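You operate a simulated robot arm through the tools that you are given. There is no shell and no other tool.

You run a simulated two-armed robot. Do the job below in one go: nothing can be reset, and whatever is moved stays where it is left.

## Task
Set the grease switch to one, close the relief valve, pump two strokes, then let the pressure off.
Fine: relief valve open again, switch back to off. Where these are worked on the way, their far stop is far enough and under half their travel is too little: relief valve.

It is judged by the outcome, as a careful person would: the job done as asked, and still so three seconds after it is handed in. It fails if anything else is knocked over, pushed out of place, dropped, spilled or broken.

## Robot
Two 7-joint arms with two-finger parallel grippers on one trunk that stands fixed in place. Base frame: the origin is at the foot of the trunk, x ahead of it, y to its left, z up. Lengths are in mm, angles in degrees, forces in N, time in s.
The left shoulder is at [50, 209, 1121], the right one opposite. With the tool pointing down near the work surface each hand reaches from about 240 to 900 mm from the base axis, measured 20 degrees to its own side. Payload 4.4 kg a hand.
Tool frame (each hand has its own): the origin (TCP) lies between the finger pads and is the grasp point; the fingertips stand 23 mm ahead of it; z points along the fingers, y is the line along which they close. The gripper opens to 94 mm. The fingers are 38 mm wide and 10 mm thick; the gripper's body (54 by 96 mm) begins 39 mm behind the TCP.
Orientation is that of the tool frame in the base frame, as a unit quaternion [w, x, y, z]. With the fingers straight down and closing along the base's y, the tool's x points along the base's -x, its y along +y and its z along -z.

## Interface
- The arms move only by the tool jog_arm. It takes "left_rows", "right_rows" or both (then of equal length, played together; a hand with none holds still); each is a list of rows, each an object of numbers (a shift or turn left out is 0, a gripper value left out holds the last): "x", "y", "z": the shift along the tool's x, y, z in mm; "ax", "ay", "az": the turn, a rotation vector about the tool's x, y, z in degrees; "grip": the closure, from 0 (fully open) to 1 (shut). In form: [{"x": .., "y": .., "z": .., "ax": .., "ay": .., "az": .., "grip": ..}, ...]. A call has 1 to 20 rows; each row shifts and turns the commanded pose from where the row before left it, along the tool's axes as they then stand. Rows are played at 5 a second. More than 50 mm and 8.6 degrees between two rows, or a gripper value outside its range, and nothing of the call is played. A pose out of reach is approached as far as the arm can. The call stops where the force on the tool passes 60 N (or 10 N more than at its start, if that is more) or the arm is blocked; 0.2 s more then pass. The fingers move at their own pace (about 108 mm/s each) and stop on an object; they squeeze with about 36 N. The grip force told is the motor's: it shows also when the fingers shut on nothing. Time passes only in rows, and 0.2 s behind the last, so rows that do not move let the fingers close. It gives the time, the measured TCP pose, the force on the tool (base axes), the opening and the grip force at its end, in the units of the frame above (readings bear some noise), with the torque about the TCP (base axes, N m) and any sound that the robot's microphone picked up.
- Cameras (640 x 400 px; columns grow to the right, rows downward): "scene" is now at [167.5, 17.3, 1332.9]; the picture's right is [0.14, -0.99, 0.00], its down [-0.28, -0.04, -0.96] and it looks along [0.95, 0.14, -0.28] (base axes); focal length 329 px, centre (320, 200). "left" rides on the left gripper at [87, -16, -75] in its tool frame; the picture's right is [0.18, 0.98, 0.00], its down [-0.58, 0.11, -0.81] and it looks along [-0.79, 0.15, 0.59] (tool axes); focal length 243 px, centre (320, 200). "right" rides on the right gripper at [86, 16, -74] in its tool frame; the picture's right is [-0.18, 0.98, 0.00], its down [-0.58, -0.11, -0.81] and it looks along [-0.79, -0.15, 0.59] (tool axes); focal length 243 px, centre (320, 200). There is no depth. A picture from a camera that has moved, and an enlarged one, comes with that camera's place and axes in the base frame and with its lens. The place of the scene camera against the robot may be out by one fixed shift of up to 18 mm in any direction.
- grab_frame(camera): a new picture of that camera. The clock stands still meanwhile.
- slide_trunk(by): slides the trunk up (or, below 0, down) by that many mm; the arms and the scene camera ride with it, the base frame stays. It gives what a move gives, with no picture.
- head_to(pan, tilt): turns the head with the scene camera to pan (to the left, within 80 degrees either way) and tilt (down, from -29 to 69), counted from straight ahead of the robot. It gives what a move gives.
- enlarge(camera, box): a new picture of the part [left, top, right, bottom] of that camera's present view, enlarged. The clock stands still meanwhile.
- hand_in(): hands the job in; it is judged then, once.

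Nothing tells you positions but the pictures and the camera data. Unless the task says otherwise, let go and move clear before handing in.

The tools are called after ">>>" as name(argument=value, ...) on one line, values as JSON. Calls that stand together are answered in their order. jog_arm: Moves the arms, as the interface text tells. Its arguments: {"type":"object","properties":{"left_rows":{"type":"array","items":{"type":"object","properties":{"x":{"type":"number"},"y":{"type":"number"},"z":{"type":"number"},"ax":{"type":"number"},"ay":{"type":"number"},"az":{"type":"number"},"grip":{"type":"number"}}}},"right_rows":{"type":"array","items":{"type":"object","properties":{"x":{"type":"number"},"y":{"type":"number"},"z":{"type":"number"},"ax":{"type":"number"},"ay":{"type":"number"},"az":{"type":"number"},"grip":{"type":"number"}}}}},"required":[]} The other tools are called the same way: slide_trunk (by) moves the trunk up or down; head_to (pan, tilt) turns the head that bears the scene camera; grab_frame (camera) takes a picture; enlarge (camera, box) takes an enlarged picture of a part of a camera's view; hand_in () hands the job in.

At the start:

```text
t: 0.0
left_tcp_pos: [559.5, 387.4, 1152.9]
left_ee_rot: [0.0, -0.001, 1.0, 0.0]
left_ft_force: [-0.1, 0.5, -0.5]
left_wrist_torque: [-0.04, -0.03, -0.01]
left_width: 94.1
left_finger_force: 0.0
right_tcp_pos: [594.8, -92.7, 1206.7]
right_ee_rot: [0.001, 0.0, 1.0, 0.0]
right_ft_force: [-0.9, -0.5, 0.4]
right_wrist_torque: [-0.02, 0.0, 0.0]
right_width: 94.2
right_finger_force: 0.0
trunk travel left (down, up): [-200.0, 363.0]
head pan, tilt (commanded): [8.3, 16.6]
```

scene: 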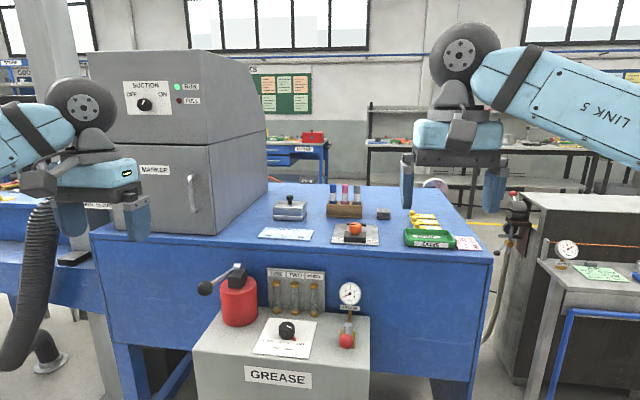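
right: 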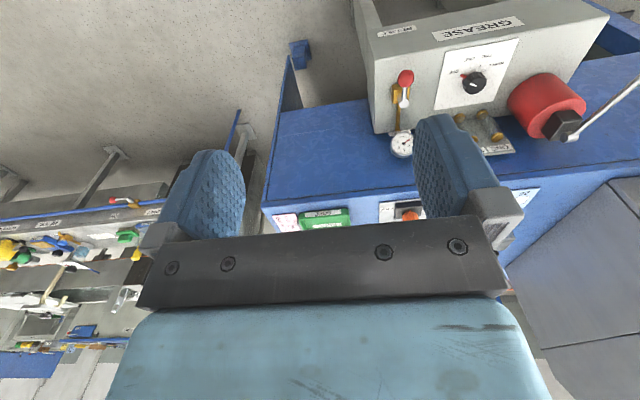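
left: 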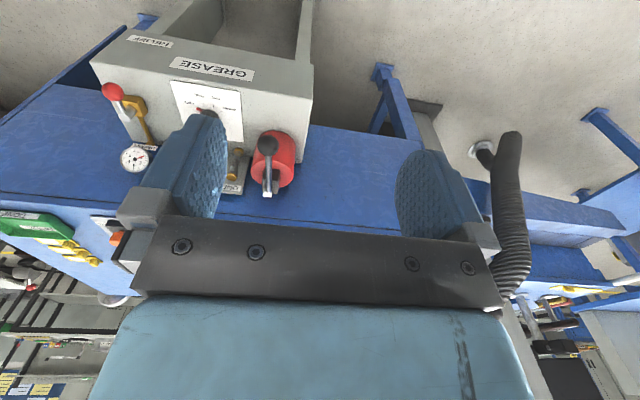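

I see a grease station in front of the bench, with a black selector knob, a red pump with a lever handle, a gauge and a red-tipped relief valve. First I'll take closer views before moving anything.

>>> enlarge(camera="scene", box=[180, 240, 400, 400])

>>> head_to(pan=8, tilt=40)

>>> enlarge(camera="right", box=[340, 0, 640, 200])

>>> enlarge(camera="left", box=[60, 0, 340, 220])

```text
2.50 times, centred on (290, 320) of scene
camera zoom: at [167.5, 17.3, 1332.9], right [0.14, -0.99, 0.0], down [-0.28, -0.04, -0.96], along [0.95, 0.14, -0.28], focal length 823 px, centre (395, -100)
```

zoom: 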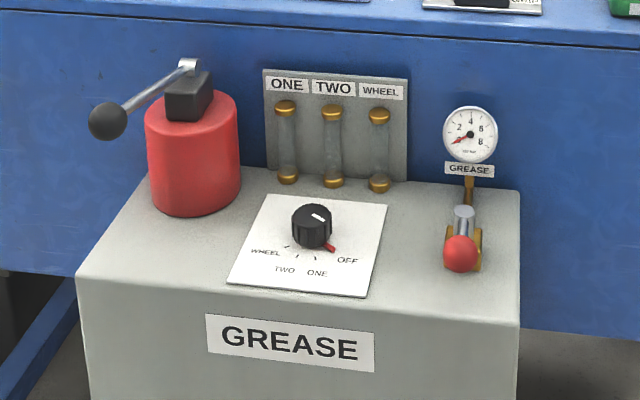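

```text
t: 0.9
left_tcp_pos: [558.5, 386.7, 1153.5]
left_ee_rot: [0.001, -0.001, 1.0, 0.0]
left_ft_force: [0.1, -0.3, 0.1]
left_wrist_torque: [0.02, 0.0, 0.04]
left_width: 93.9
left_finger_force: 0.1
right_tcp_pos: [594.3, -93.2, 1207.6]
right_ee_rot: [0.0, -0.001, 1.0, 0.0]
right_ft_force: [0.0, -0.2, -0.5]
right_wrist_torque: [-0.01, 0.01, 0.04]
right_width: 93.6
right_finger_force: 0.1
trunk travel left (down, up): [-200.0, 363.0]
head pan, tilt (commanded): [8.0, 40.0]
```

```text
2.00 times, centred on (490, 100) of right
camera zoom: at [508.5, -75.8, 1282.1], right [0.18, 0.98, 0.0], down [0.58, -0.11, 0.81], along [0.79, -0.15, -0.59], focal length 485 px, centre (-20, 400)
```

zoom: 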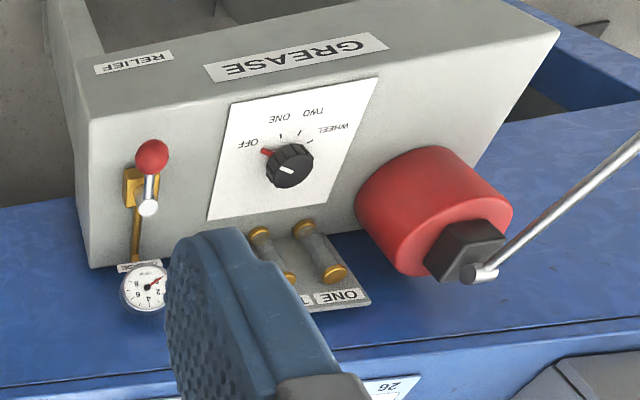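

```text
1.82 times, centred on (200, 110) of left
camera zoom: at [472.8, 371.5, 1227.3], right [-0.19, 0.98, 0.0], down [0.58, 0.11, 0.81], along [0.79, 0.15, -0.59], focal length 441 px, centre (538, 364)
```

zoom: 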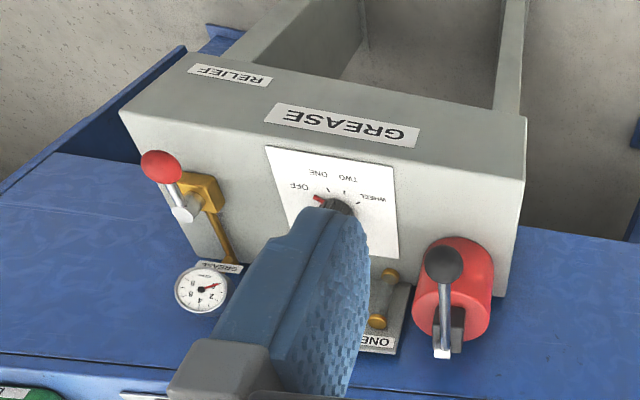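

I can read the dial (OFF at right, then ONE, TWO, WHEEL) and the relief lever. I'll look with the head tilted down.

>>> grab_frame(camera="scene")

>>> enlarge(camera="scene", box=[180, 60, 420, 210])

```text
taken
camera scene: at [159.3, 15.6, 1296.0], right [0.14, -0.99, 0.0], down [-0.64, -0.09, -0.77], along [0.76, 0.11, -0.64], focal length 329 px, centre (320, 200)
```

scene: 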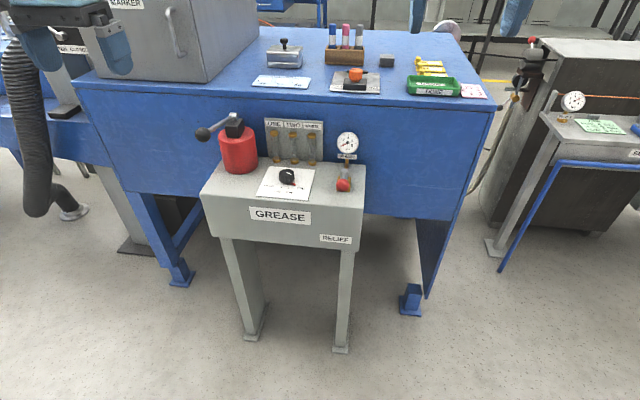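

```text
2.67 times, centred on (300, 135) of scene
camera zoom: at [159.3, 15.6, 1296.0], right [0.14, -0.99, 0.0], down [-0.64, -0.09, -0.77], along [0.76, 0.11, -0.64], focal length 878 px, centre (373, 373)
```

zoom: 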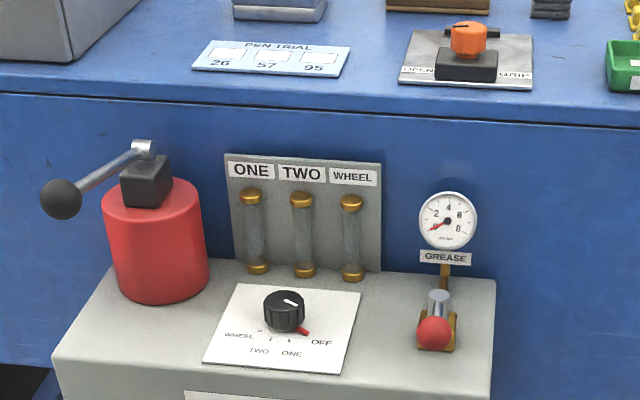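

From triangulating the pictures, the relief ball is near (779, 45, 806) and its hub near (831, 47, 808). The knob is roughly (830, 195, 775). The pump's hinge is near (892, 336, 911) and its handle ball near (712, 342, 963). I'll lower the trunk for better reach, then bring the right hand over the station for a closer look.

>>> slide_trunk(by=-150)

>>> jog_arm(right_rows=[{"x": -24, "y": 19, "z": 18}, {"x": -24, "y": 19, "z": 18}, {"x": -24, "y": 19, "z": 18}, {"x": -24, "y": 19, "z": 18}, {"x": -24, "y": 19, "z": 18}, {"x": -24, "y": 19, "z": 18}])

>>> grab_frame(camera="right")

>>> grab_frame(camera="left")

```text
t: 2.6
left_tcp_pos: [557.7, 387.3, 1004.6]
left_ee_rot: [0.0, -0.001, 1.0, -0.001]
left_ft_force: [-0.2, -0.6, 0.3]
left_wrist_torque: [0.03, -0.01, -0.01]
left_width: 94.1
left_finger_force: 0.1
right_tcp_pos: [593.5, -93.4, 1057.8]
right_ee_rot: [0.001, 0.0, 1.0, 0.0]
right_ft_force: [-0.1, -0.2, 0.1]
right_wrist_torque: [0.02, 0.03, -0.01]
right_width: 94.0
right_finger_force: 0.0
trunk travel left (down, up): [-50.0, 513.0]
head pan, tilt (commanded): [8.0, 40.0]
```

```text
t: 4.0
left_tcp_pos: [559.6, 387.3, 1003.0]
left_ee_rot: [0.0, -0.002, 1.0, -0.001]
left_ft_force: [-0.9, 0.8, -0.2]
left_wrist_torque: [-0.03, 0.01, 0.01]
left_width: 93.8
left_finger_force: 0.0
right_tcp_pos: [738.0, 22.9, 949.5]
right_ee_rot: [0.0, 0.0, 1.0, 0.0]
right_ft_force: [-0.2, 0.4, -0.5]
right_wrist_torque: [-0.02, -0.03, 0.05]
right_width: 93.9
right_finger_force: 0.0
trunk travel left (down, up): [-50.0, 513.0]
head pan, tilt (commanded): [8.0, 40.0]
```

```text
taken
camera right: at [652.5, 39.4, 1023.0], right [0.18, 0.98, 0.0], down [0.58, -0.11, 0.81], along [0.79, -0.15, -0.59], focal length 243 px, centre (320, 200)
```

right: 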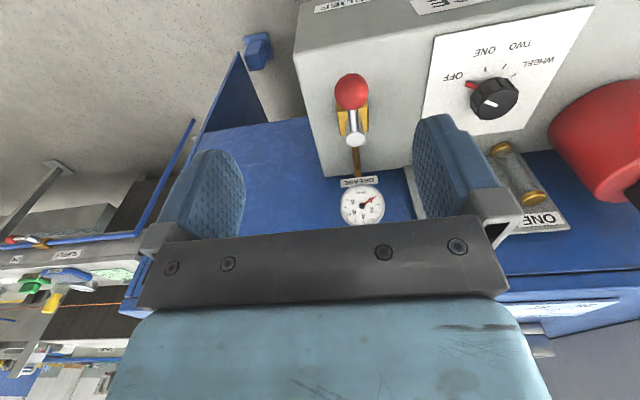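

```text
taken
camera left: at [473.1, 371.8, 1076.8], right [-0.19, 0.98, 0.0], down [0.58, 0.11, 0.81], along [0.79, 0.15, -0.59], focal length 243 px, centre (320, 200)
```

left: 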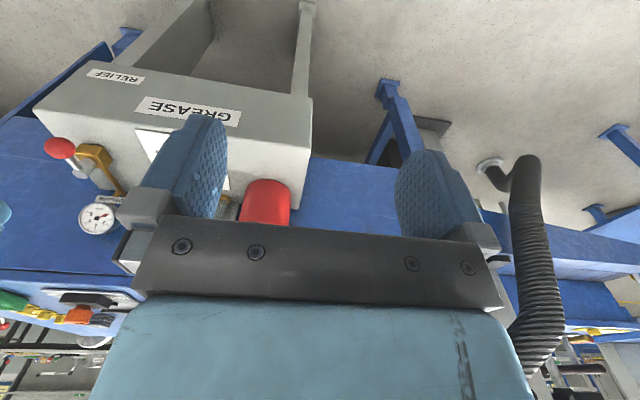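

>>> enlarge(camera="right", box=[280, 40, 440, 240])

>>> enlarge(camera="right", box=[400, 0, 640, 150])

>>> enlarge(camera="left", box=[20, 50, 180, 250])

>>> enlarge(camera="scene", box=[180, 20, 420, 170])

```text
2.00 times, centred on (360, 140) of right
camera zoom: at [652.5, 39.4, 1023.0], right [0.18, 0.98, 0.0], down [0.58, -0.11, 0.81], along [0.79, -0.15, -0.59], focal length 485 px, centre (240, 320)
```

zoom: 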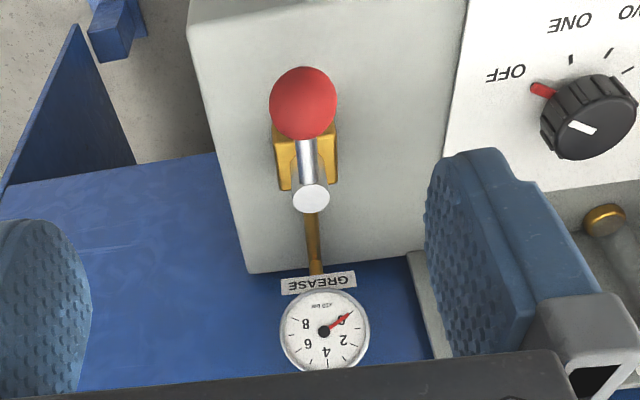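

```text
2.67 times, centred on (520, 75) of right
camera zoom: at [652.5, 39.4, 1023.0], right [0.18, 0.98, 0.0], down [0.58, -0.11, 0.81], along [0.79, -0.15, -0.59], focal length 647 px, centre (-213, 533)
```

zoom: 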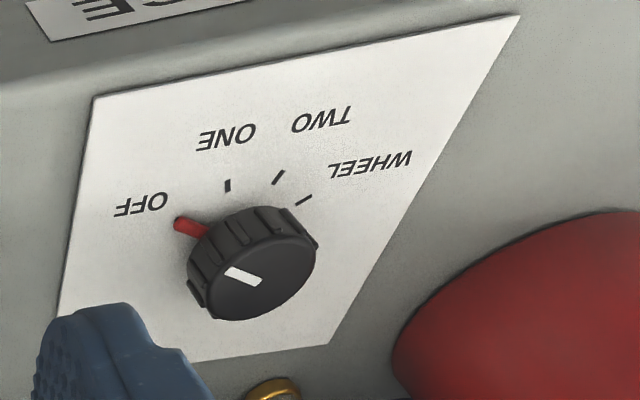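

```text
2.00 times, centred on (100, 150) of left
camera zoom: at [473.1, 371.8, 1076.8], right [-0.19, 0.98, 0.0], down [0.58, 0.11, 0.81], along [0.79, 0.15, -0.59], focal length 485 px, centre (760, 300)
```

zoom: 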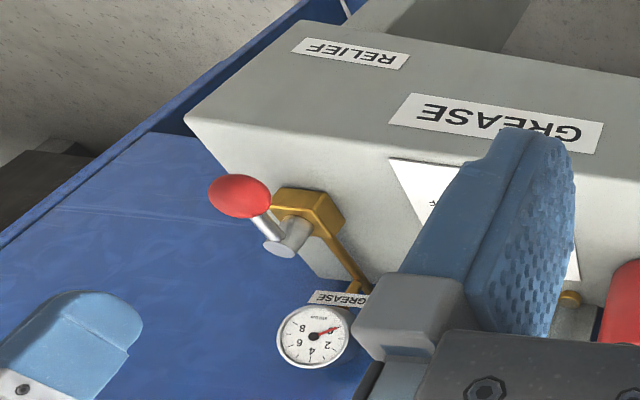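

```text
2.67 times, centred on (300, 95) of scene
camera zoom: at [159.6, 16.0, 1145.8], right [0.14, -0.99, 0.0], down [-0.64, -0.09, -0.77], along [0.76, 0.11, -0.64], focal length 878 px, centre (373, 480)
```

zoom: 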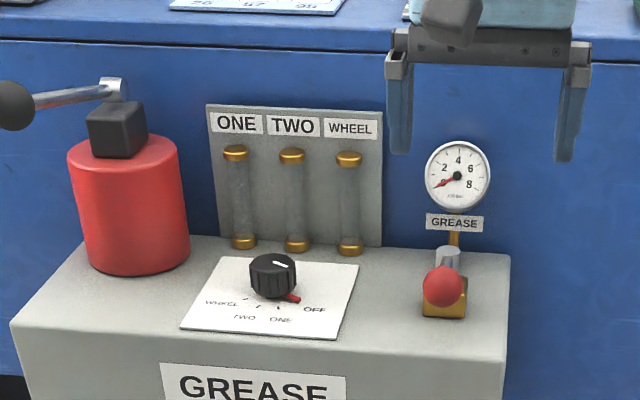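

The relief lever's hub stands vertically at about (831, 45, 813), and its ball, about 32 mm across, points at the robot. The gauge is at (914, 45, 844) and reads about zero. The knob pointer is at OFF. Next I'll bring the left hand in front of the knob to pin down its position.

>>> jog_arm(left_rows=[{"y": -39}, {"y": -39}, {"y": -39}, {"y": -39}, {"y": -38}, {"x": -35, "z": 11}, {"x": -35, "z": 11}, {"x": -35, "z": 11}, {"x": -35, "z": 10}])

>>> grab_frame(camera="left")

>>> enlarge(camera="left", box=[220, 50, 420, 200])

>>> grab_frame(camera="scene")

```text
t: 6.0
left_tcp_pos: [699.7, 192.0, 959.2]
left_ee_rot: [0.0, 0.0, 1.0, 0.0]
left_ft_force: [0.8, 0.1, -0.3]
left_wrist_torque: [0.0, -0.03, -0.01]
left_width: 94.0
left_finger_force: 0.1
right_tcp_pos: [737.4, 21.8, 948.0]
right_ee_rot: [0.001, 0.0, 1.0, 0.0]
right_ft_force: [-0.2, -1.0, 0.5]
right_wrist_torque: [0.02, -0.02, 0.01]
right_width: 94.0
right_finger_force: 0.0
trunk travel left (down, up): [-50.0, 513.0]
head pan, tilt (commanded): [8.0, 40.0]
```

```text
taken
camera left: at [613.7, 177.0, 1033.2], right [-0.18, 0.98, 0.0], down [0.58, 0.11, 0.81], along [0.79, 0.15, -0.59], focal length 243 px, centre (320, 200)
```

left: 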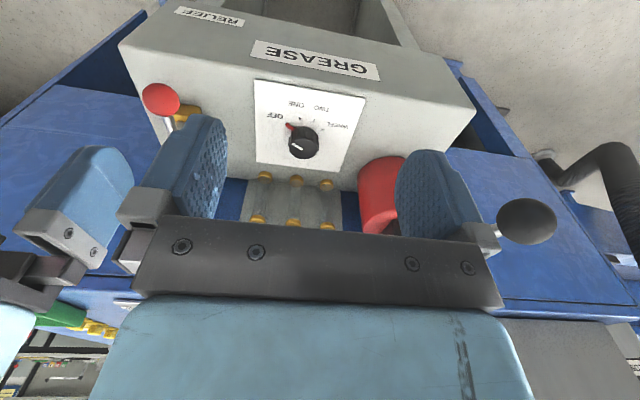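

```text
2.67 times, centred on (320, 125) of left
camera zoom: at [613.7, 177.0, 1033.2], right [-0.18, 0.98, 0.0], down [0.58, 0.11, 0.81], along [0.79, 0.15, -0.59], focal length 647 px, centre (320, 400)
```

zoom: 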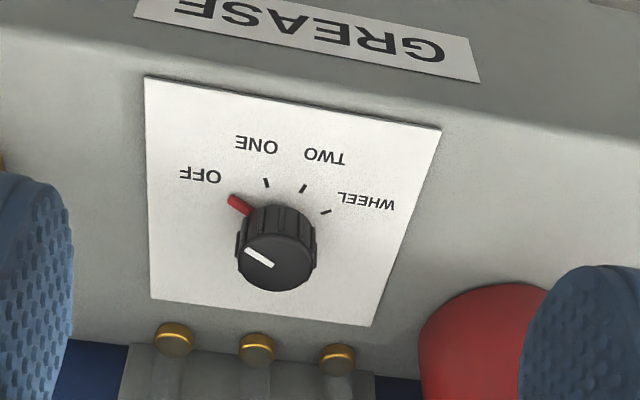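

```text
taken
camera scene: at [159.5, 15.7, 1145.8], right [0.14, -0.99, 0.0], down [-0.64, -0.09, -0.77], along [0.76, 0.11, -0.64], focal length 329 px, centre (320, 200)
```

scene: 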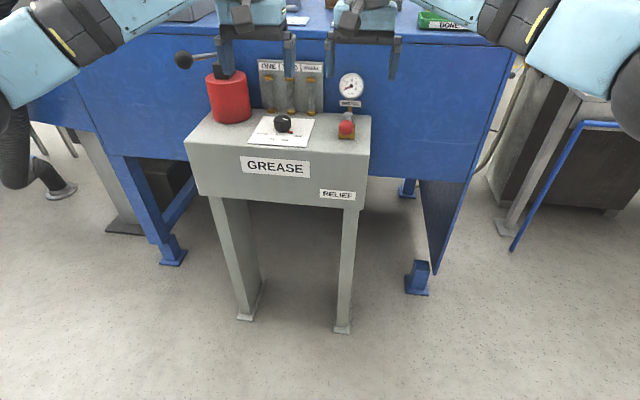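

The knob axis is near (831, 197), with its top at z≈790. The plate is at z≈761 and the marks are about 40° apart, so going from OFF to ONE is roughly 40° clockwise seen from above. I'll bring the left hand over the knob and check before closing.

>>> jog_arm(left_rows=[{"x": -33, "y": 1.3, "z": 20}, {"x": -33, "y": 1.3, "z": 20}, {"x": -33, "y": 1.3, "z": 20}, {"x": -32, "y": 1.1, "z": 19}, {"z": 20}, {"z": 20}, {"z": 20}])

>>> grab_frame(camera="left")

>>> enlarge(camera="scene", box=[180, 20, 420, 170])

>>> grab_frame(camera="right")

```text
t: 7.6
left_tcp_pos: [829.7, 198.9, 820.0]
left_ee_rot: [0.0, -0.001, 1.0, -0.001]
left_ft_force: [-0.8, 0.6, 0.0]
left_wrist_torque: [0.01, -0.02, -0.02]
left_width: 94.0
left_finger_force: 0.0
right_tcp_pos: [738.2, 22.7, 949.9]
right_ee_rot: [0.001, 0.0, 1.0, -0.001]
right_ft_force: [1.1, 1.1, -0.1]
right_wrist_torque: [-0.02, 0.02, -0.01]
right_width: 94.1
right_finger_force: 0.0
trunk travel left (down, up): [-50.0, 513.0]
head pan, tilt (commanded): [8.0, 40.0]
```

```text
taken
camera left: at [744.3, 183.4, 894.5], right [-0.19, 0.98, 0.0], down [0.58, 0.11, 0.81], along [0.79, 0.15, -0.59], focal length 243 px, centre (320, 200)
```

left: 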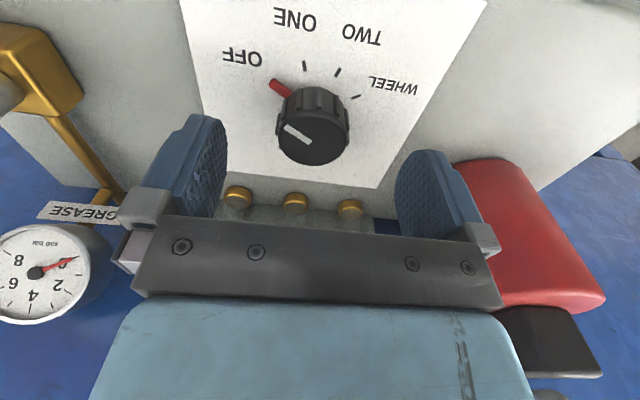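

```text
2.67 times, centred on (300, 95) of scene
camera zoom: at [159.5, 15.6, 1145.8], right [0.14, -0.99, 0.0], down [-0.64, -0.09, -0.77], along [0.76, 0.11, -0.64], focal length 878 px, centre (373, 480)
```

zoom: 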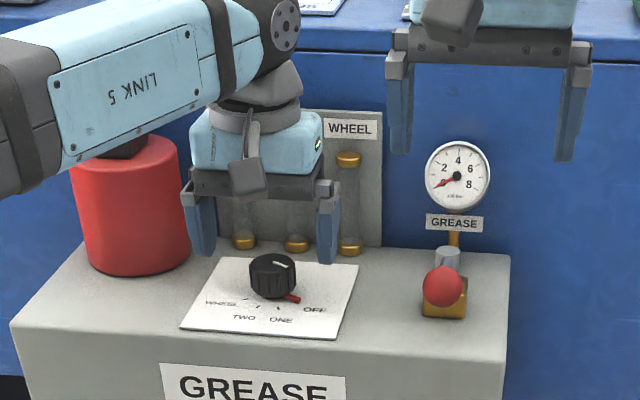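

```text
taken
camera right: at [652.2, 38.9, 1023.3], right [0.18, 0.98, 0.0], down [0.58, -0.11, 0.81], along [0.79, -0.15, -0.59], focal length 243 px, centre (320, 200)
```

right: 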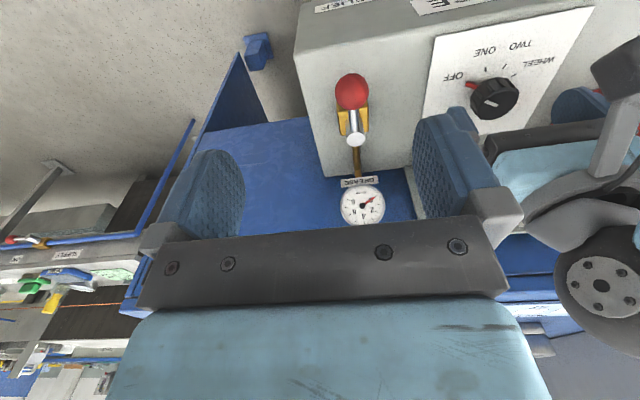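

The fingers are centred over the knob. The left forearm passes near the pump handle, so I'll check that it isn't touching.

>>> head_to(pan=25, tilt=25)

>>> grab_frame(camera="scene")

```text
t: 8.4
left_tcp_pos: [830.5, 199.0, 821.0]
left_ee_rot: [0.0, 0.0, 1.0, 0.0]
left_ft_force: [-0.2, -0.4, 0.9]
left_wrist_torque: [0.01, 0.03, -0.03]
left_width: 94.1
left_finger_force: 0.0
right_tcp_pos: [737.8, 23.0, 948.3]
right_ee_rot: [0.0, 0.001, 1.0, 0.0]
right_ft_force: [-0.8, 0.1, 0.0]
right_wrist_torque: [0.0, 0.01, -0.02]
right_width: 94.0
right_finger_force: 0.1
trunk travel left (down, up): [-50.0, 513.0]
head pan, tilt (commanded): [25.0, 25.0]
```

```text
taken
camera scene: at [158.6, 42.7, 1169.1], right [0.42, -0.91, 0.0], down [-0.38, -0.18, -0.91], along [0.82, 0.38, -0.42], focal length 329 px, centre (320, 200)
```

scene: 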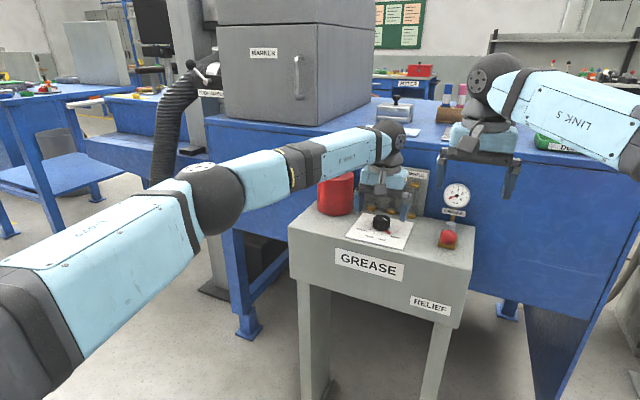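

By my estimate the forearm clears the pump ball by about 20 mm, which is enough. I'll lower onto the knob and close gently.

>>> jog_arm(left_rows=[{"z": 9, "y": -1}, {"z": 9, "y": -1}, {"z": 9}, {"grip": 1}, {"grip": 1}, {"grip": 1}])

>>> grab_frame(camera="left")

>>> grab_frame(camera="scene")

```text
t: 9.8
left_tcp_pos: [830.0, 194.4, 794.7]
left_ee_rot: [0.001, 0.0, 1.0, 0.0]
left_ft_force: [-2.3, -11.7, -2.3]
left_wrist_torque: [0.16, -0.31, 0.05]
left_width: 37.6
left_finger_force: 44.7
right_tcp_pos: [737.4, 22.9, 949.0]
right_ee_rot: [0.0, 0.0, 1.0, 0.0]
right_ft_force: [1.2, -0.1, 0.0]
right_wrist_torque: [-0.03, 0.01, -0.05]
right_width: 94.0
right_finger_force: 0.0
trunk travel left (down, up): [-50.0, 513.0]
head pan, tilt (commanded): [25.0, 25.0]
```

```text
taken
camera left: at [743.8, 179.5, 867.9], right [-0.18, 0.98, 0.0], down [0.58, 0.11, 0.81], along [0.79, 0.15, -0.59], focal length 243 px, centre (320, 200)
```

left: 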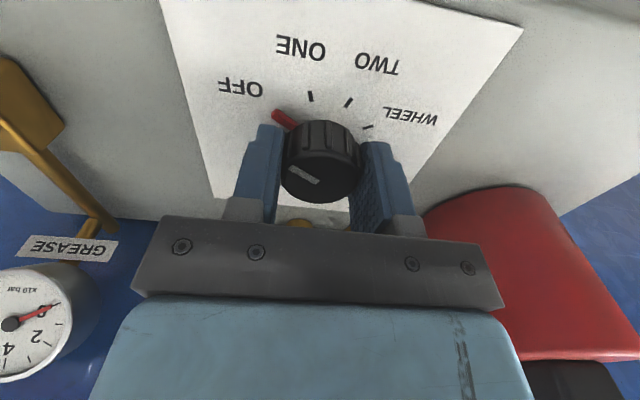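

```text
taken
camera scene: at [158.6, 41.9, 1169.2], right [0.42, -0.91, 0.0], down [-0.38, -0.18, -0.91], along [0.82, 0.38, -0.42], focal length 329 px, centre (320, 200)
```

scene: 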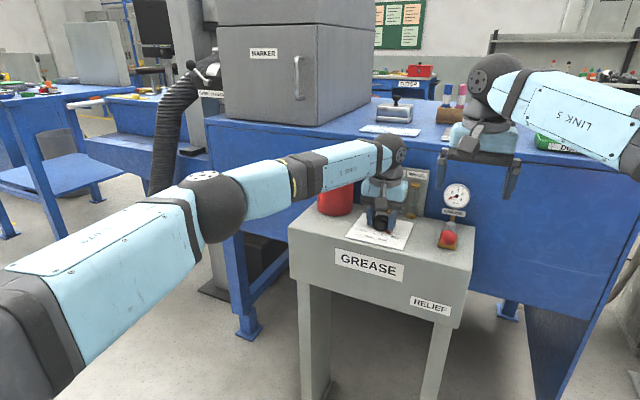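

The knob is gripped at 37.6 mm, with a small sideways load that I'll ease off by shifting. Then I'll turn it 40° clockwise to ONE.

>>> jog_arm(left_rows=[{"y": -2.5}, {}, {"az": 8}, {"az": 8}, {"az": 8}, {"az": 8}, {"az": 8}, {}])

>>> grab_frame(camera="left")

>>> enlarge(camera="scene", box=[320, 160, 480, 260])

```text
t: 11.6
left_tcp_pos: [831.0, 195.0, 794.3]
left_ee_rot: [0.0, 0.138, 0.99, 0.001]
left_ft_force: [-11.6, 4.7, -4.9]
left_wrist_torque: [0.45, 0.27, 0.04]
left_width: 37.7
left_finger_force: 45.0
left hand out of reach, approached as far as the arm can: row 5, 6, 7
right_tcp_pos: [737.2, 22.7, 948.6]
right_ee_rot: [0.001, 0.0, 1.0, 0.0]
right_ft_force: [0.1, -0.2, 0.1]
right_wrist_torque: [-0.06, 0.03, 0.0]
right_width: 94.0
right_finger_force: 0.0
trunk travel left (down, up): [-50.0, 513.0]
head pan, tilt (commanded): [25.0, 25.0]
```

```text
taken
camera left: at [742.8, 203.7, 868.0], right [0.09, 1.0, 0.0], down [0.59, -0.05, 0.81], along [0.8, -0.07, -0.59], focal length 243 px, centre (320, 200)
```

left: 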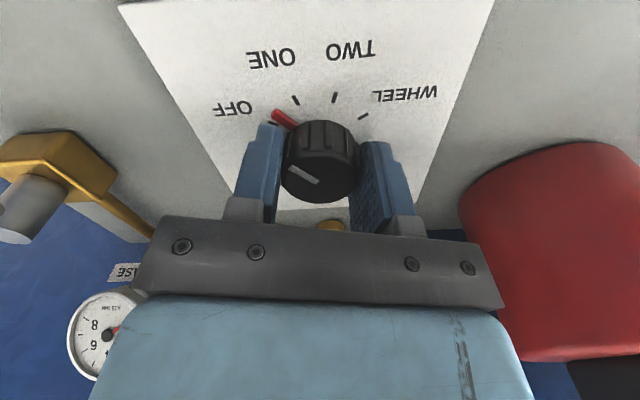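

```text
4.00 times, centred on (400, 210) of scene
camera zoom: at [158.4, 43.2, 1169.2], right [0.42, -0.91, 0.0], down [-0.38, -0.18, -0.91], along [0.82, 0.38, -0.42], focal length 1317 px, centre (0, 160)
```

zoom: 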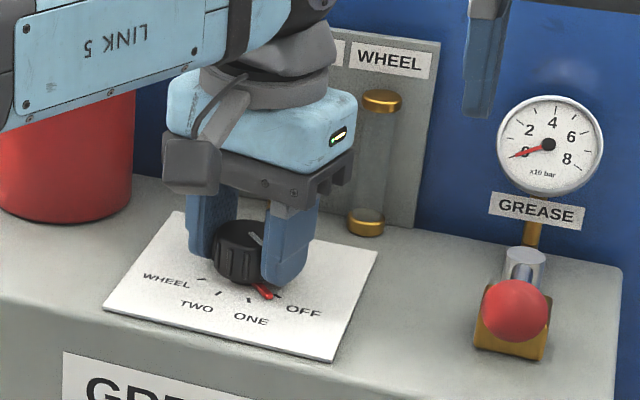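

The wrist hit its reach limit after about 16°, with the knob moved the same amount. I'll open, wind the hand back while clear of the knob, and take a new grip for the rest.

>>> jog_arm(left_rows=[{"grip": 0.3}, {"grip": 0.3}, {"az": -8}])

>>> grab_frame(camera="left")

```text
t: 12.4
left_tcp_pos: [829.6, 194.1, 793.8]
left_ee_rot: [0.001, 0.069, 0.998, 0.001]
left_ft_force: [0.3, -0.2, 0.1]
left_wrist_torque: [0.0, -0.01, -0.02]
left_width: 65.9
left_finger_force: 0.0
right_tcp_pos: [737.3, 21.9, 949.6]
right_ee_rot: [0.0, 0.0, 1.0, 0.0]
right_ft_force: [-0.5, 0.0, 0.5]
right_wrist_torque: [0.0, 0.0, 0.02]
right_width: 94.0
right_finger_force: 0.0
trunk travel left (down, up): [-50.0, 513.0]
head pan, tilt (commanded): [25.0, 25.0]
```

```text
taken
camera left: at [742.5, 190.3, 868.2], right [-0.05, 1.0, 0.0], down [0.59, 0.03, 0.81], along [0.81, 0.04, -0.59], focal length 243 px, centre (320, 200)
```

left: 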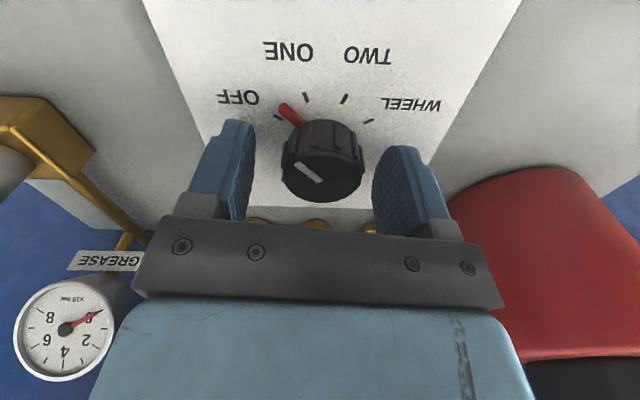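

The knob stays where it's left, so it has no spring return. I'll wind the hand back to about −24°, grip again, and turn the remaining 24°.

>>> jog_arm(left_rows=[{"az": -8}, {"az": -8}, {"az": -8}, {"az": -8}, {"grip": 1}, {"grip": 1}, {"grip": 1}])

>>> grab_frame(camera="left")

>>> grab_frame(camera="scene")

```text
t: 14.0
left_tcp_pos: [830.1, 195.2, 793.3]
left_ee_rot: [0.0, -0.209, 0.978, 0.001]
left_ft_force: [-5.3, 9.7, -0.7]
left_wrist_torque: [-0.13, -0.22, -0.03]
left_width: 37.8
left_finger_force: 45.5
right_tcp_pos: [737.3, 21.9, 949.1]
right_ee_rot: [0.0, 0.0, 1.0, 0.001]
right_ft_force: [-0.1, 0.5, 0.5]
right_wrist_torque: [0.02, 0.02, -0.03]
right_width: 94.1
right_finger_force: 0.0
trunk travel left (down, up): [-50.0, 513.0]
head pan, tilt (commanded): [25.0, 25.0]
```

```text
taken
camera left: at [758.1, 145.5, 868.2], right [-0.57, 0.82, 0.0], down [0.49, 0.34, 0.81], along [0.66, 0.46, -0.59], focal length 243 px, centre (320, 200)
```

left: 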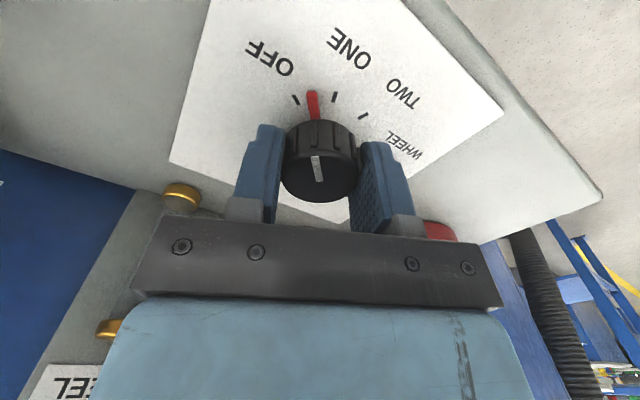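

```text
taken
camera scene: at [158.3, 43.4, 1169.2], right [0.42, -0.91, 0.0], down [-0.38, -0.18, -0.91], along [0.82, 0.38, -0.42], focal length 329 px, centre (320, 200)
```

scene: 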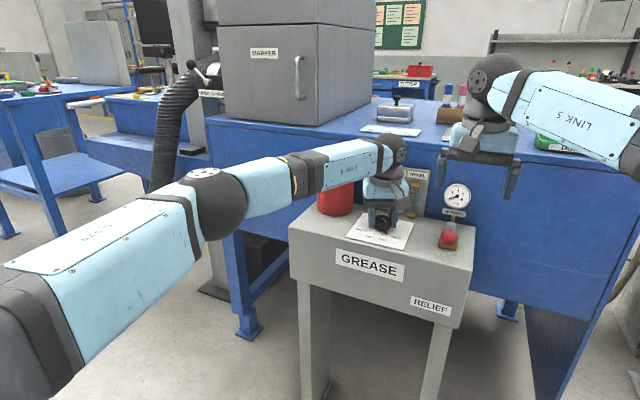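

The pointer now sits between OFF and ONE. I'll turn the remaining 24°.

>>> jog_arm(left_rows=[{"y": 1.2}, {"az": 8}, {"az": 8}, {"az": 8}, {}])

>>> enlarge(camera="left", box=[200, 20, 440, 220])

```text
t: 15.2
left_tcp_pos: [829.7, 194.7, 794.5]
left_ee_rot: [0.0, 0.0, 1.0, 0.0]
left_ft_force: [6.0, 2.6, 1.4]
left_wrist_torque: [0.38, -0.55, 0.02]
left_width: 37.7
left_finger_force: 45.0
right_tcp_pos: [737.3, 21.7, 948.7]
right_ee_rot: [0.0, 0.001, 1.0, -0.001]
right_ft_force: [-1.4, -0.2, 0.9]
right_wrist_torque: [0.02, -0.03, 0.0]
right_width: 94.3
right_finger_force: 0.1
trunk travel left (down, up): [-50.0, 513.0]
head pan, tilt (commanded): [25.0, 25.0]
```

```text
2.00 times, centred on (320, 120) of left
camera zoom: at [743.9, 179.5, 868.2], right [-0.18, 0.98, 0.0], down [0.58, 0.11, 0.81], along [0.79, 0.15, -0.59], focal length 485 px, centre (320, 360)
```

zoom: 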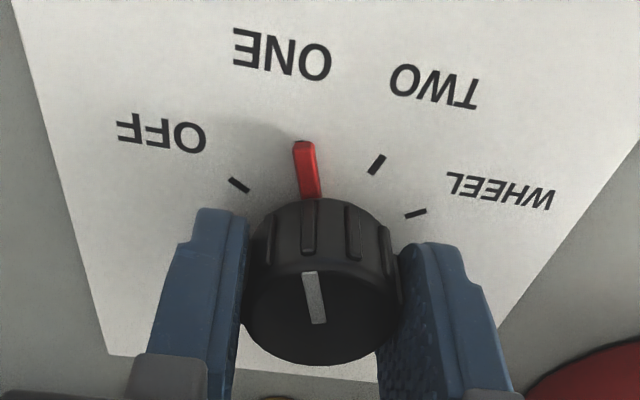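

The pointer sits on ONE. I'll let go, lift away and check.

>>> jog_arm(left_rows=[{"grip": 0.3}, {"grip": 0.3}, {"z": -20}, {"z": -35}, {"z": -35, "grip": 0}, {"x": 35, "z": -18}, {"x": 35, "z": -18}, {"x": 35, "z": -18}, {"x": 35, "z": -18}])

>>> enlarge(camera="left", box=[220, 50, 420, 200])

>>> grab_frame(camera="left")

>>> enlarge(camera="right", box=[280, 0, 640, 220])

```text
t: 17.2
left_tcp_pos: [688.9, 194.2, 955.9]
left_ee_rot: [0.001, -0.001, 1.0, 0.0]
left_ft_force: [-0.7, 0.0, 0.4]
left_wrist_torque: [-0.01, -0.04, 0.01]
left_width: 94.1
left_finger_force: 0.3
right_tcp_pos: [737.4, 22.5, 950.5]
right_ee_rot: [0.0, 0.0, 1.0, 0.0]
right_ft_force: [0.3, -0.3, 0.0]
right_wrist_torque: [0.02, 0.02, 0.01]
right_width: 94.0
right_finger_force: 0.0
trunk travel left (down, up): [-50.0, 513.0]
head pan, tilt (commanded): [25.0, 25.0]
```

```text
2.67 times, centred on (320, 125) of left
camera zoom: at [602.0, 178.7, 1030.6], right [-0.19, 0.98, 0.0], down [0.58, 0.11, 0.81], along [0.79, 0.15, -0.59], focal length 647 px, centre (320, 400)
```

zoom: 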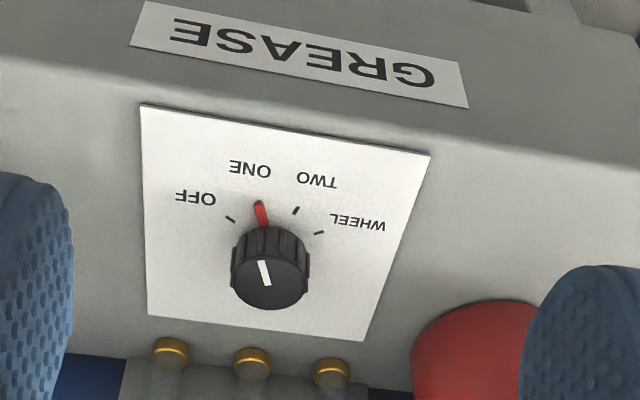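

```text
taken
camera left: at [602.0, 178.7, 1030.6], right [-0.19, 0.98, 0.0], down [0.58, 0.11, 0.81], along [0.79, 0.15, -0.59], focal length 243 px, centre (320, 200)
```

left: 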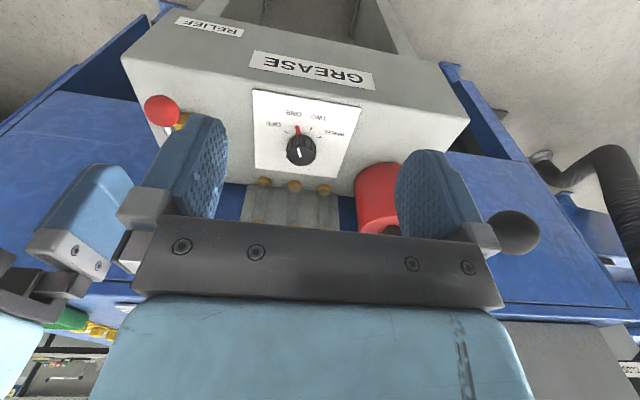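

```text
1.78 times, centred on (460, 110) of right
camera zoom: at [651.7, 38.9, 1024.0], right [0.18, 0.98, 0.0], down [0.58, -0.11, 0.81], along [0.79, -0.15, -0.59], focal length 431 px, centre (71, 360)
```

zoom: 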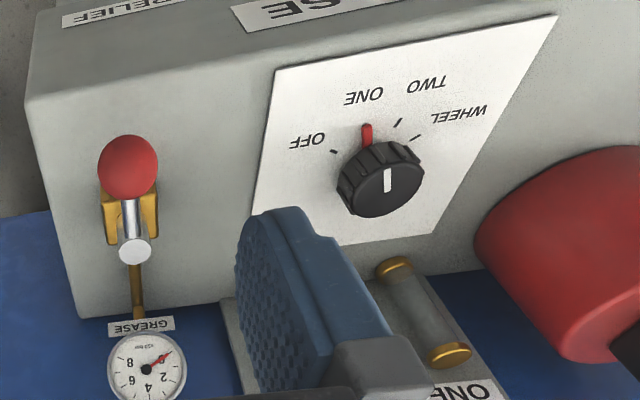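

The knob is on ONE and the pump lever hasn't moved; its ball is at about (725, 340, 947). Next I'll bring the right hand over the relief ball at (778, 45, 807).

>>> jog_arm(right_rows=[{"x": -13.7, "y": 7.5, "z": 33, "grip": 0.36}, {"x": -13.7, "y": 7.5, "z": 33, "grip": 0.36}, {"x": -13.7, "y": 7.5, "z": 33, "grip": 0.36}])

>>> grab_frame(camera="right")

>>> enlarge(camera="scene", box=[360, 120, 560, 270])

>>> grab_frame(camera="scene")

```text
t: 18.0
left_tcp_pos: [688.8, 194.9, 955.4]
left_ee_rot: [0.0, 0.0, 1.0, 0.001]
left_ft_force: [-0.6, -0.3, 0.1]
left_wrist_torque: [0.02, -0.02, 0.02]
left_width: 94.0
left_finger_force: 0.1
right_tcp_pos: [779.8, 44.2, 850.1]
right_ee_rot: [0.0, 0.001, 1.0, 0.0]
right_ft_force: [0.8, -0.2, -0.7]
right_wrist_torque: [0.03, -0.02, 0.01]
right_width: 60.1
right_finger_force: 0.1
trunk travel left (down, up): [-50.0, 513.0]
head pan, tilt (commanded): [25.0, 25.0]
```

```text
taken
camera right: at [694.2, 60.4, 924.6], right [0.18, 0.98, 0.0], down [0.58, -0.11, 0.81], along [0.79, -0.15, -0.59], focal length 243 px, centre (320, 200)
```

right: 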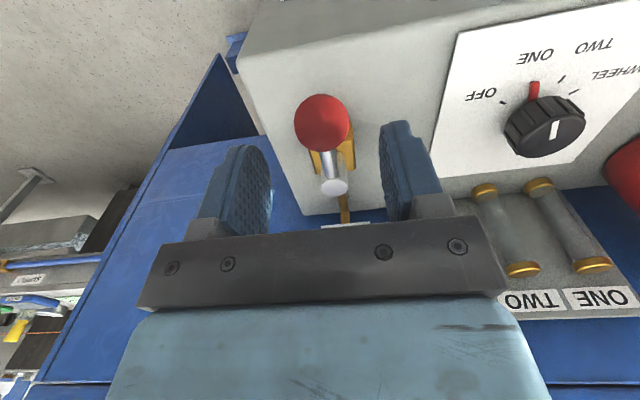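

```text
2.67 times, centred on (460, 195) of scene
camera zoom: at [159.1, 42.9, 1169.1], right [0.42, -0.91, 0.0], down [-0.38, -0.18, -0.91], along [0.82, 0.38, -0.42], focal length 878 px, centre (-53, 213)
```

zoom: 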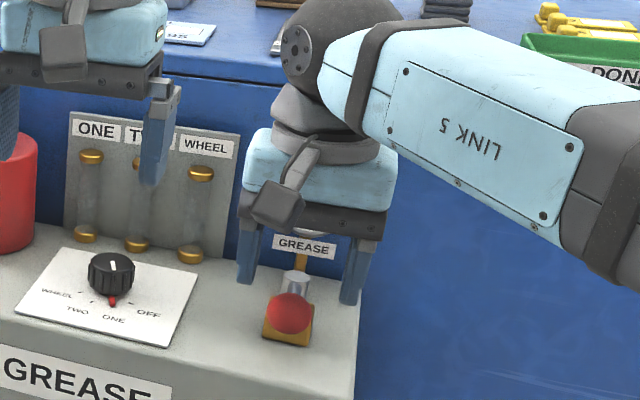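

```text
taken
camera scene: at [159.1, 42.9, 1169.1], right [0.42, -0.91, 0.0], down [-0.38, -0.18, -0.91], along [0.82, 0.38, -0.42], focal length 329 px, centre (320, 200)
```

scene: 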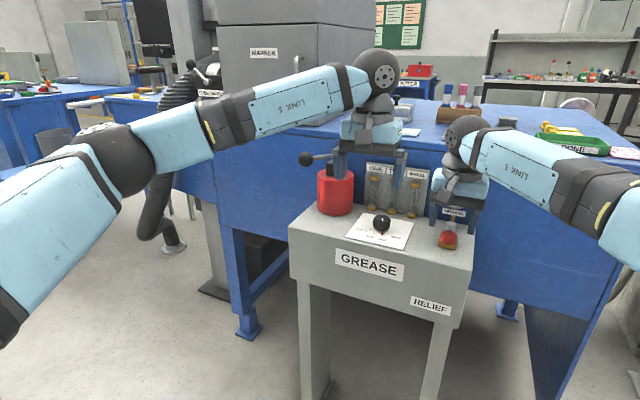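

The fingers straddle the relief ball. I'll lower onto it and close.

>>> jog_arm(right_rows=[{"z": 14, "x": 0.5, "y": 0.7}, {"z": 14, "x": 0.5}, {"z": 14}, {"grip": 1}, {"grip": 1}, {"grip": 1}])

>>> grab_frame(camera="right")

```text
t: 19.4
left_tcp_pos: [690.4, 193.6, 956.2]
left_ee_rot: [0.0, -0.001, 1.0, 0.0]
left_ft_force: [-0.1, 0.5, -0.7]
left_wrist_torque: [0.01, 0.0, 0.02]
left_width: 94.2
left_finger_force: 0.1
right_tcp_pos: [777.8, 43.5, 807.5]
right_ee_rot: [0.0, 0.0, 1.0, -0.001]
right_ft_force: [-0.7, -1.4, -5.7]
right_wrist_torque: [-0.02, -0.2, 0.02]
right_width: 30.9
right_finger_force: 44.9
trunk travel left (down, up): [-50.0, 513.0]
head pan, tilt (commanded): [25.0, 25.0]
```

```text
taken
camera right: at [692.5, 61.5, 882.5], right [0.18, 0.98, 0.0], down [0.58, -0.11, 0.81], along [0.79, -0.15, -0.59], focal length 243 px, centre (320, 200)
```

right: 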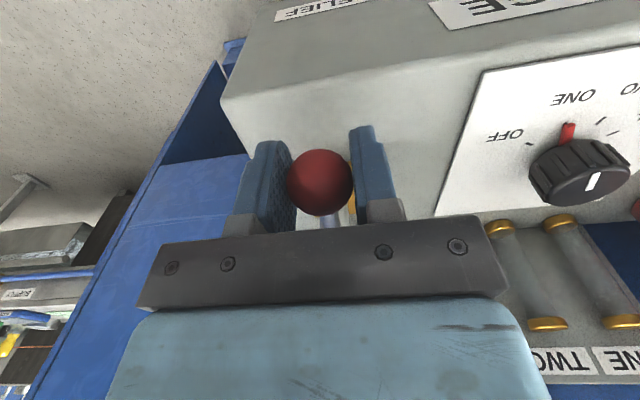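

The ball is held at 31 mm. I'll test gently which way the lever turns, starting with a small nudge to the left (+y).

>>> jog_arm(right_rows=[{"y": 4, "az": 4.4}, {}])

```text
t: 20.0
left_tcp_pos: [689.4, 193.9, 955.6]
left_ee_rot: [0.0, -0.001, 1.0, 0.001]
left_ft_force: [-0.4, 0.5, -0.1]
left_wrist_torque: [-0.01, -0.01, -0.01]
left_width: 93.8
left_finger_force: 0.2
right_tcp_pos: [778.9, 44.7, 808.0]
right_ee_rot: [-0.001, 0.04, 0.999, -0.001]
right_ft_force: [-3.9, -21.5, -5.8]
right_wrist_torque: [-0.2, 0.1, 0.18]
right_width: 31.3
right_finger_force: 45.1
trunk travel left (down, up): [-50.0, 513.0]
head pan, tilt (commanded): [25.0, 25.0]
```

That way it resists with 21 N and doesn't move, so it's at a stop. I'll go back and try the other way.

>>> jog_arm(right_rows=[{"y": -4, "az": -4.4}, {"y": -4, "az": -4.4}, {}])

```text
t: 20.8
left_tcp_pos: [689.5, 194.7, 955.1]
left_ee_rot: [-0.001, -0.001, 1.0, 0.0]
left_ft_force: [-0.4, 0.4, -0.8]
left_wrist_torque: [-0.03, 0.01, -0.01]
left_width: 93.9
left_finger_force: 0.1
right_tcp_pos: [778.8, 42.2, 808.2]
right_ee_rot: [-0.001, -0.039, 0.999, 0.0]
right_ft_force: [1.7, -3.5, -7.0]
right_wrist_torque: [0.1, -0.3, -0.21]
right_width: 31.1
right_finger_force: 45.3
trunk travel left (down, up): [-50.0, 513.0]
head pan, tilt (commanded): [25.0, 25.0]
```

It moves freely to the right. I'll follow the arc around the hub in 8° steps and watch the force.

>>> jog_arm(right_rows=[{"x": -0.5, "y": -7.2, "az": -8}, {"x": -0.5, "y": -7.2, "az": -8}, {"x": -0.5, "y": -7.2, "az": -8}, {}])

>>> grab_frame(camera="right")

```text
t: 21.8
left_tcp_pos: [689.9, 194.1, 954.1]
left_ee_rot: [0.0, 0.0, 1.0, 0.0]
left_ft_force: [0.4, 0.3, -0.8]
left_wrist_torque: [0.03, 0.0, 0.01]
left_width: 94.0
left_finger_force: 0.1
right_tcp_pos: [783.7, 21.1, 808.0]
right_ee_rot: [0.0, -0.248, 0.969, 0.0]
right_ft_force: [-6.2, 2.7, -7.7]
right_wrist_torque: [-0.03, 0.25, 0.24]
right_width: 31.2
right_finger_force: 45.3
trunk travel left (down, up): [-50.0, 513.0]
head pan, tilt (commanded): [25.0, 25.0]
```

```text
taken
camera right: at [701.1, -6.1, 882.6], right [-0.31, 0.95, 0.0], down [0.56, 0.18, 0.81], along [0.77, 0.25, -0.59], focal length 243 px, centre (320, 200)
```

right: 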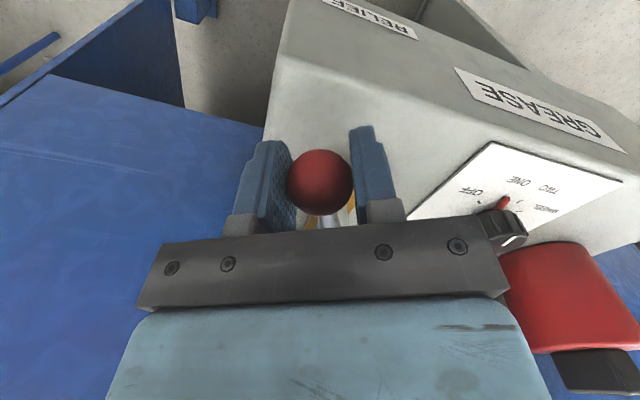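

The lever follows smoothly, about 29° so far. I'll continue.

>>> jog_arm(right_rows=[{"x": -0.5, "y": -7.2, "az": -8}, {"x": -0.5, "y": -7.2, "az": -8}, {"x": -0.5, "y": -7.2, "az": -8}, {}])

```text
t: 22.8
left_tcp_pos: [689.9, 194.5, 955.6]
left_ee_rot: [0.0, -0.001, 1.0, 0.0]
left_ft_force: [-0.5, 0.7, 0.8]
left_wrist_torque: [-0.01, -0.03, 0.01]
left_width: 94.2
left_finger_force: 0.1
right_tcp_pos: [785.0, 17.4, 808.6]
right_ee_rot: [-0.001, -0.279, 0.96, 0.001]
right_ft_force: [-10.1, 3.0, -7.2]
right_wrist_torque: [0.02, -0.03, 0.37]
right_width: 31.3
right_finger_force: 45.2
right hand out of reach, approached as far as the arm can: row 1, 2, 3
trunk travel left (down, up): [-50.0, 513.0]
head pan, tilt (commanded): [25.0, 25.0]
```

The wrist reaches its turning limit near −32°. I'll loosen the grip and push the lever the rest of the way with the trailing finger, moving along the arc without turning the hand.

>>> jog_arm(right_rows=[{"grip": 0.36}, {"grip": 0.36}, {"x": 5, "y": -7}, {"x": 4.7, "y": -7.2}, {"x": -0.4, "y": -8.3}, {}])

>>> grab_frame(camera="right")

```text
t: 24.2
left_tcp_pos: [689.6, 194.6, 955.1]
left_ee_rot: [0.0, -0.001, 1.0, -0.001]
left_ft_force: [0.4, -0.5, -0.1]
left_wrist_torque: [-0.01, -0.01, 0.01]
left_width: 94.0
left_finger_force: 0.0
right_tcp_pos: [788.3, -8.7, 808.2]
right_ee_rot: [0.0, -0.277, 0.961, 0.0]
right_ft_force: [-0.6, -0.1, 0.2]
right_wrist_torque: [-0.01, 0.02, -0.02]
right_width: 60.6
right_finger_force: 0.1
trunk travel left (down, up): [-50.0, 513.0]
head pan, tilt (commanded): [25.0, 25.0]
```

```text
taken
camera right: at [708.7, -40.3, 883.3], right [-0.37, 0.93, 0.0], down [0.55, 0.22, 0.81], along [0.75, 0.29, -0.59], focal length 243 px, centre (320, 200)
```

right: 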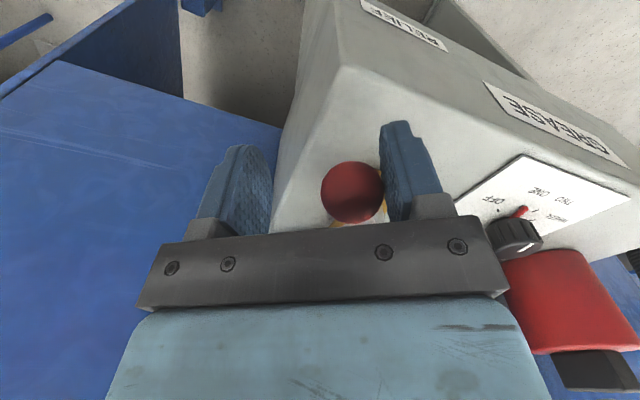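

The trailing finger is against the ball and nearly free of load. I'll continue along the arc.

>>> jog_arm(right_rows=[{"x": -2.0, "y": -9.0}, {"x": -3.6, "y": -8.6}, {"x": -5, "y": -7.8}, {}])

>>> grab_frame(camera="right")

>>> enlarge(camera="scene", box=[360, 120, 560, 270])

```text
t: 25.2
left_tcp_pos: [688.5, 193.7, 955.8]
left_ee_rot: [0.0, -0.001, 1.0, 0.0]
left_ft_force: [-0.2, 0.2, -0.3]
left_wrist_torque: [-0.02, -0.02, -0.02]
left_width: 94.2
left_finger_force: 0.1
right_tcp_pos: [789.7, -8.8, 809.4]
right_ee_rot: [0.001, -0.276, 0.961, 0.0]
right_ft_force: [0.7, -0.5, 0.0]
right_wrist_torque: [0.03, 0.02, 0.02]
right_width: 60.0
right_finger_force: 0.0
right hand out of reach, approached as far as the arm can: row 1, 2, 3
trunk travel left (down, up): [-50.0, 513.0]
head pan, tilt (commanded): [25.0, 25.0]
```

```text
taken
camera right: at [708.7, -40.1, 883.5], right [-0.37, 0.93, 0.0], down [0.55, 0.22, 0.81], along [0.75, 0.3, -0.59], focal length 243 px, centre (320, 200)
```

right: 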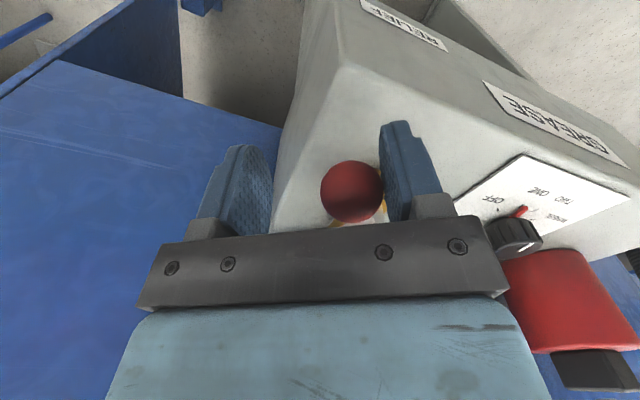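

```text
2.67 times, centred on (460, 195) of scene
camera zoom: at [158.6, 42.7, 1169.2], right [0.42, -0.91, 0.0], down [-0.38, -0.18, -0.91], along [0.82, 0.38, -0.42], focal length 878 px, centre (-53, 213)
```

zoom: 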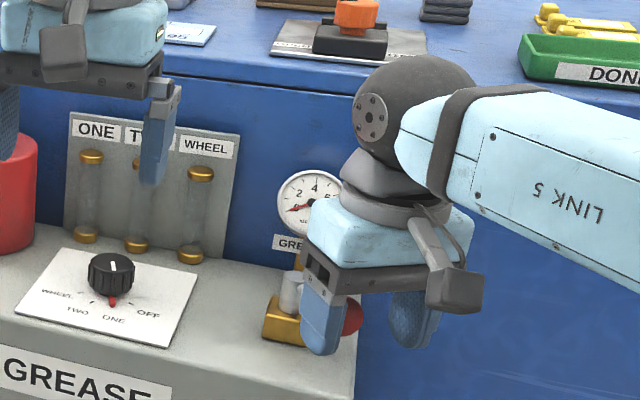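

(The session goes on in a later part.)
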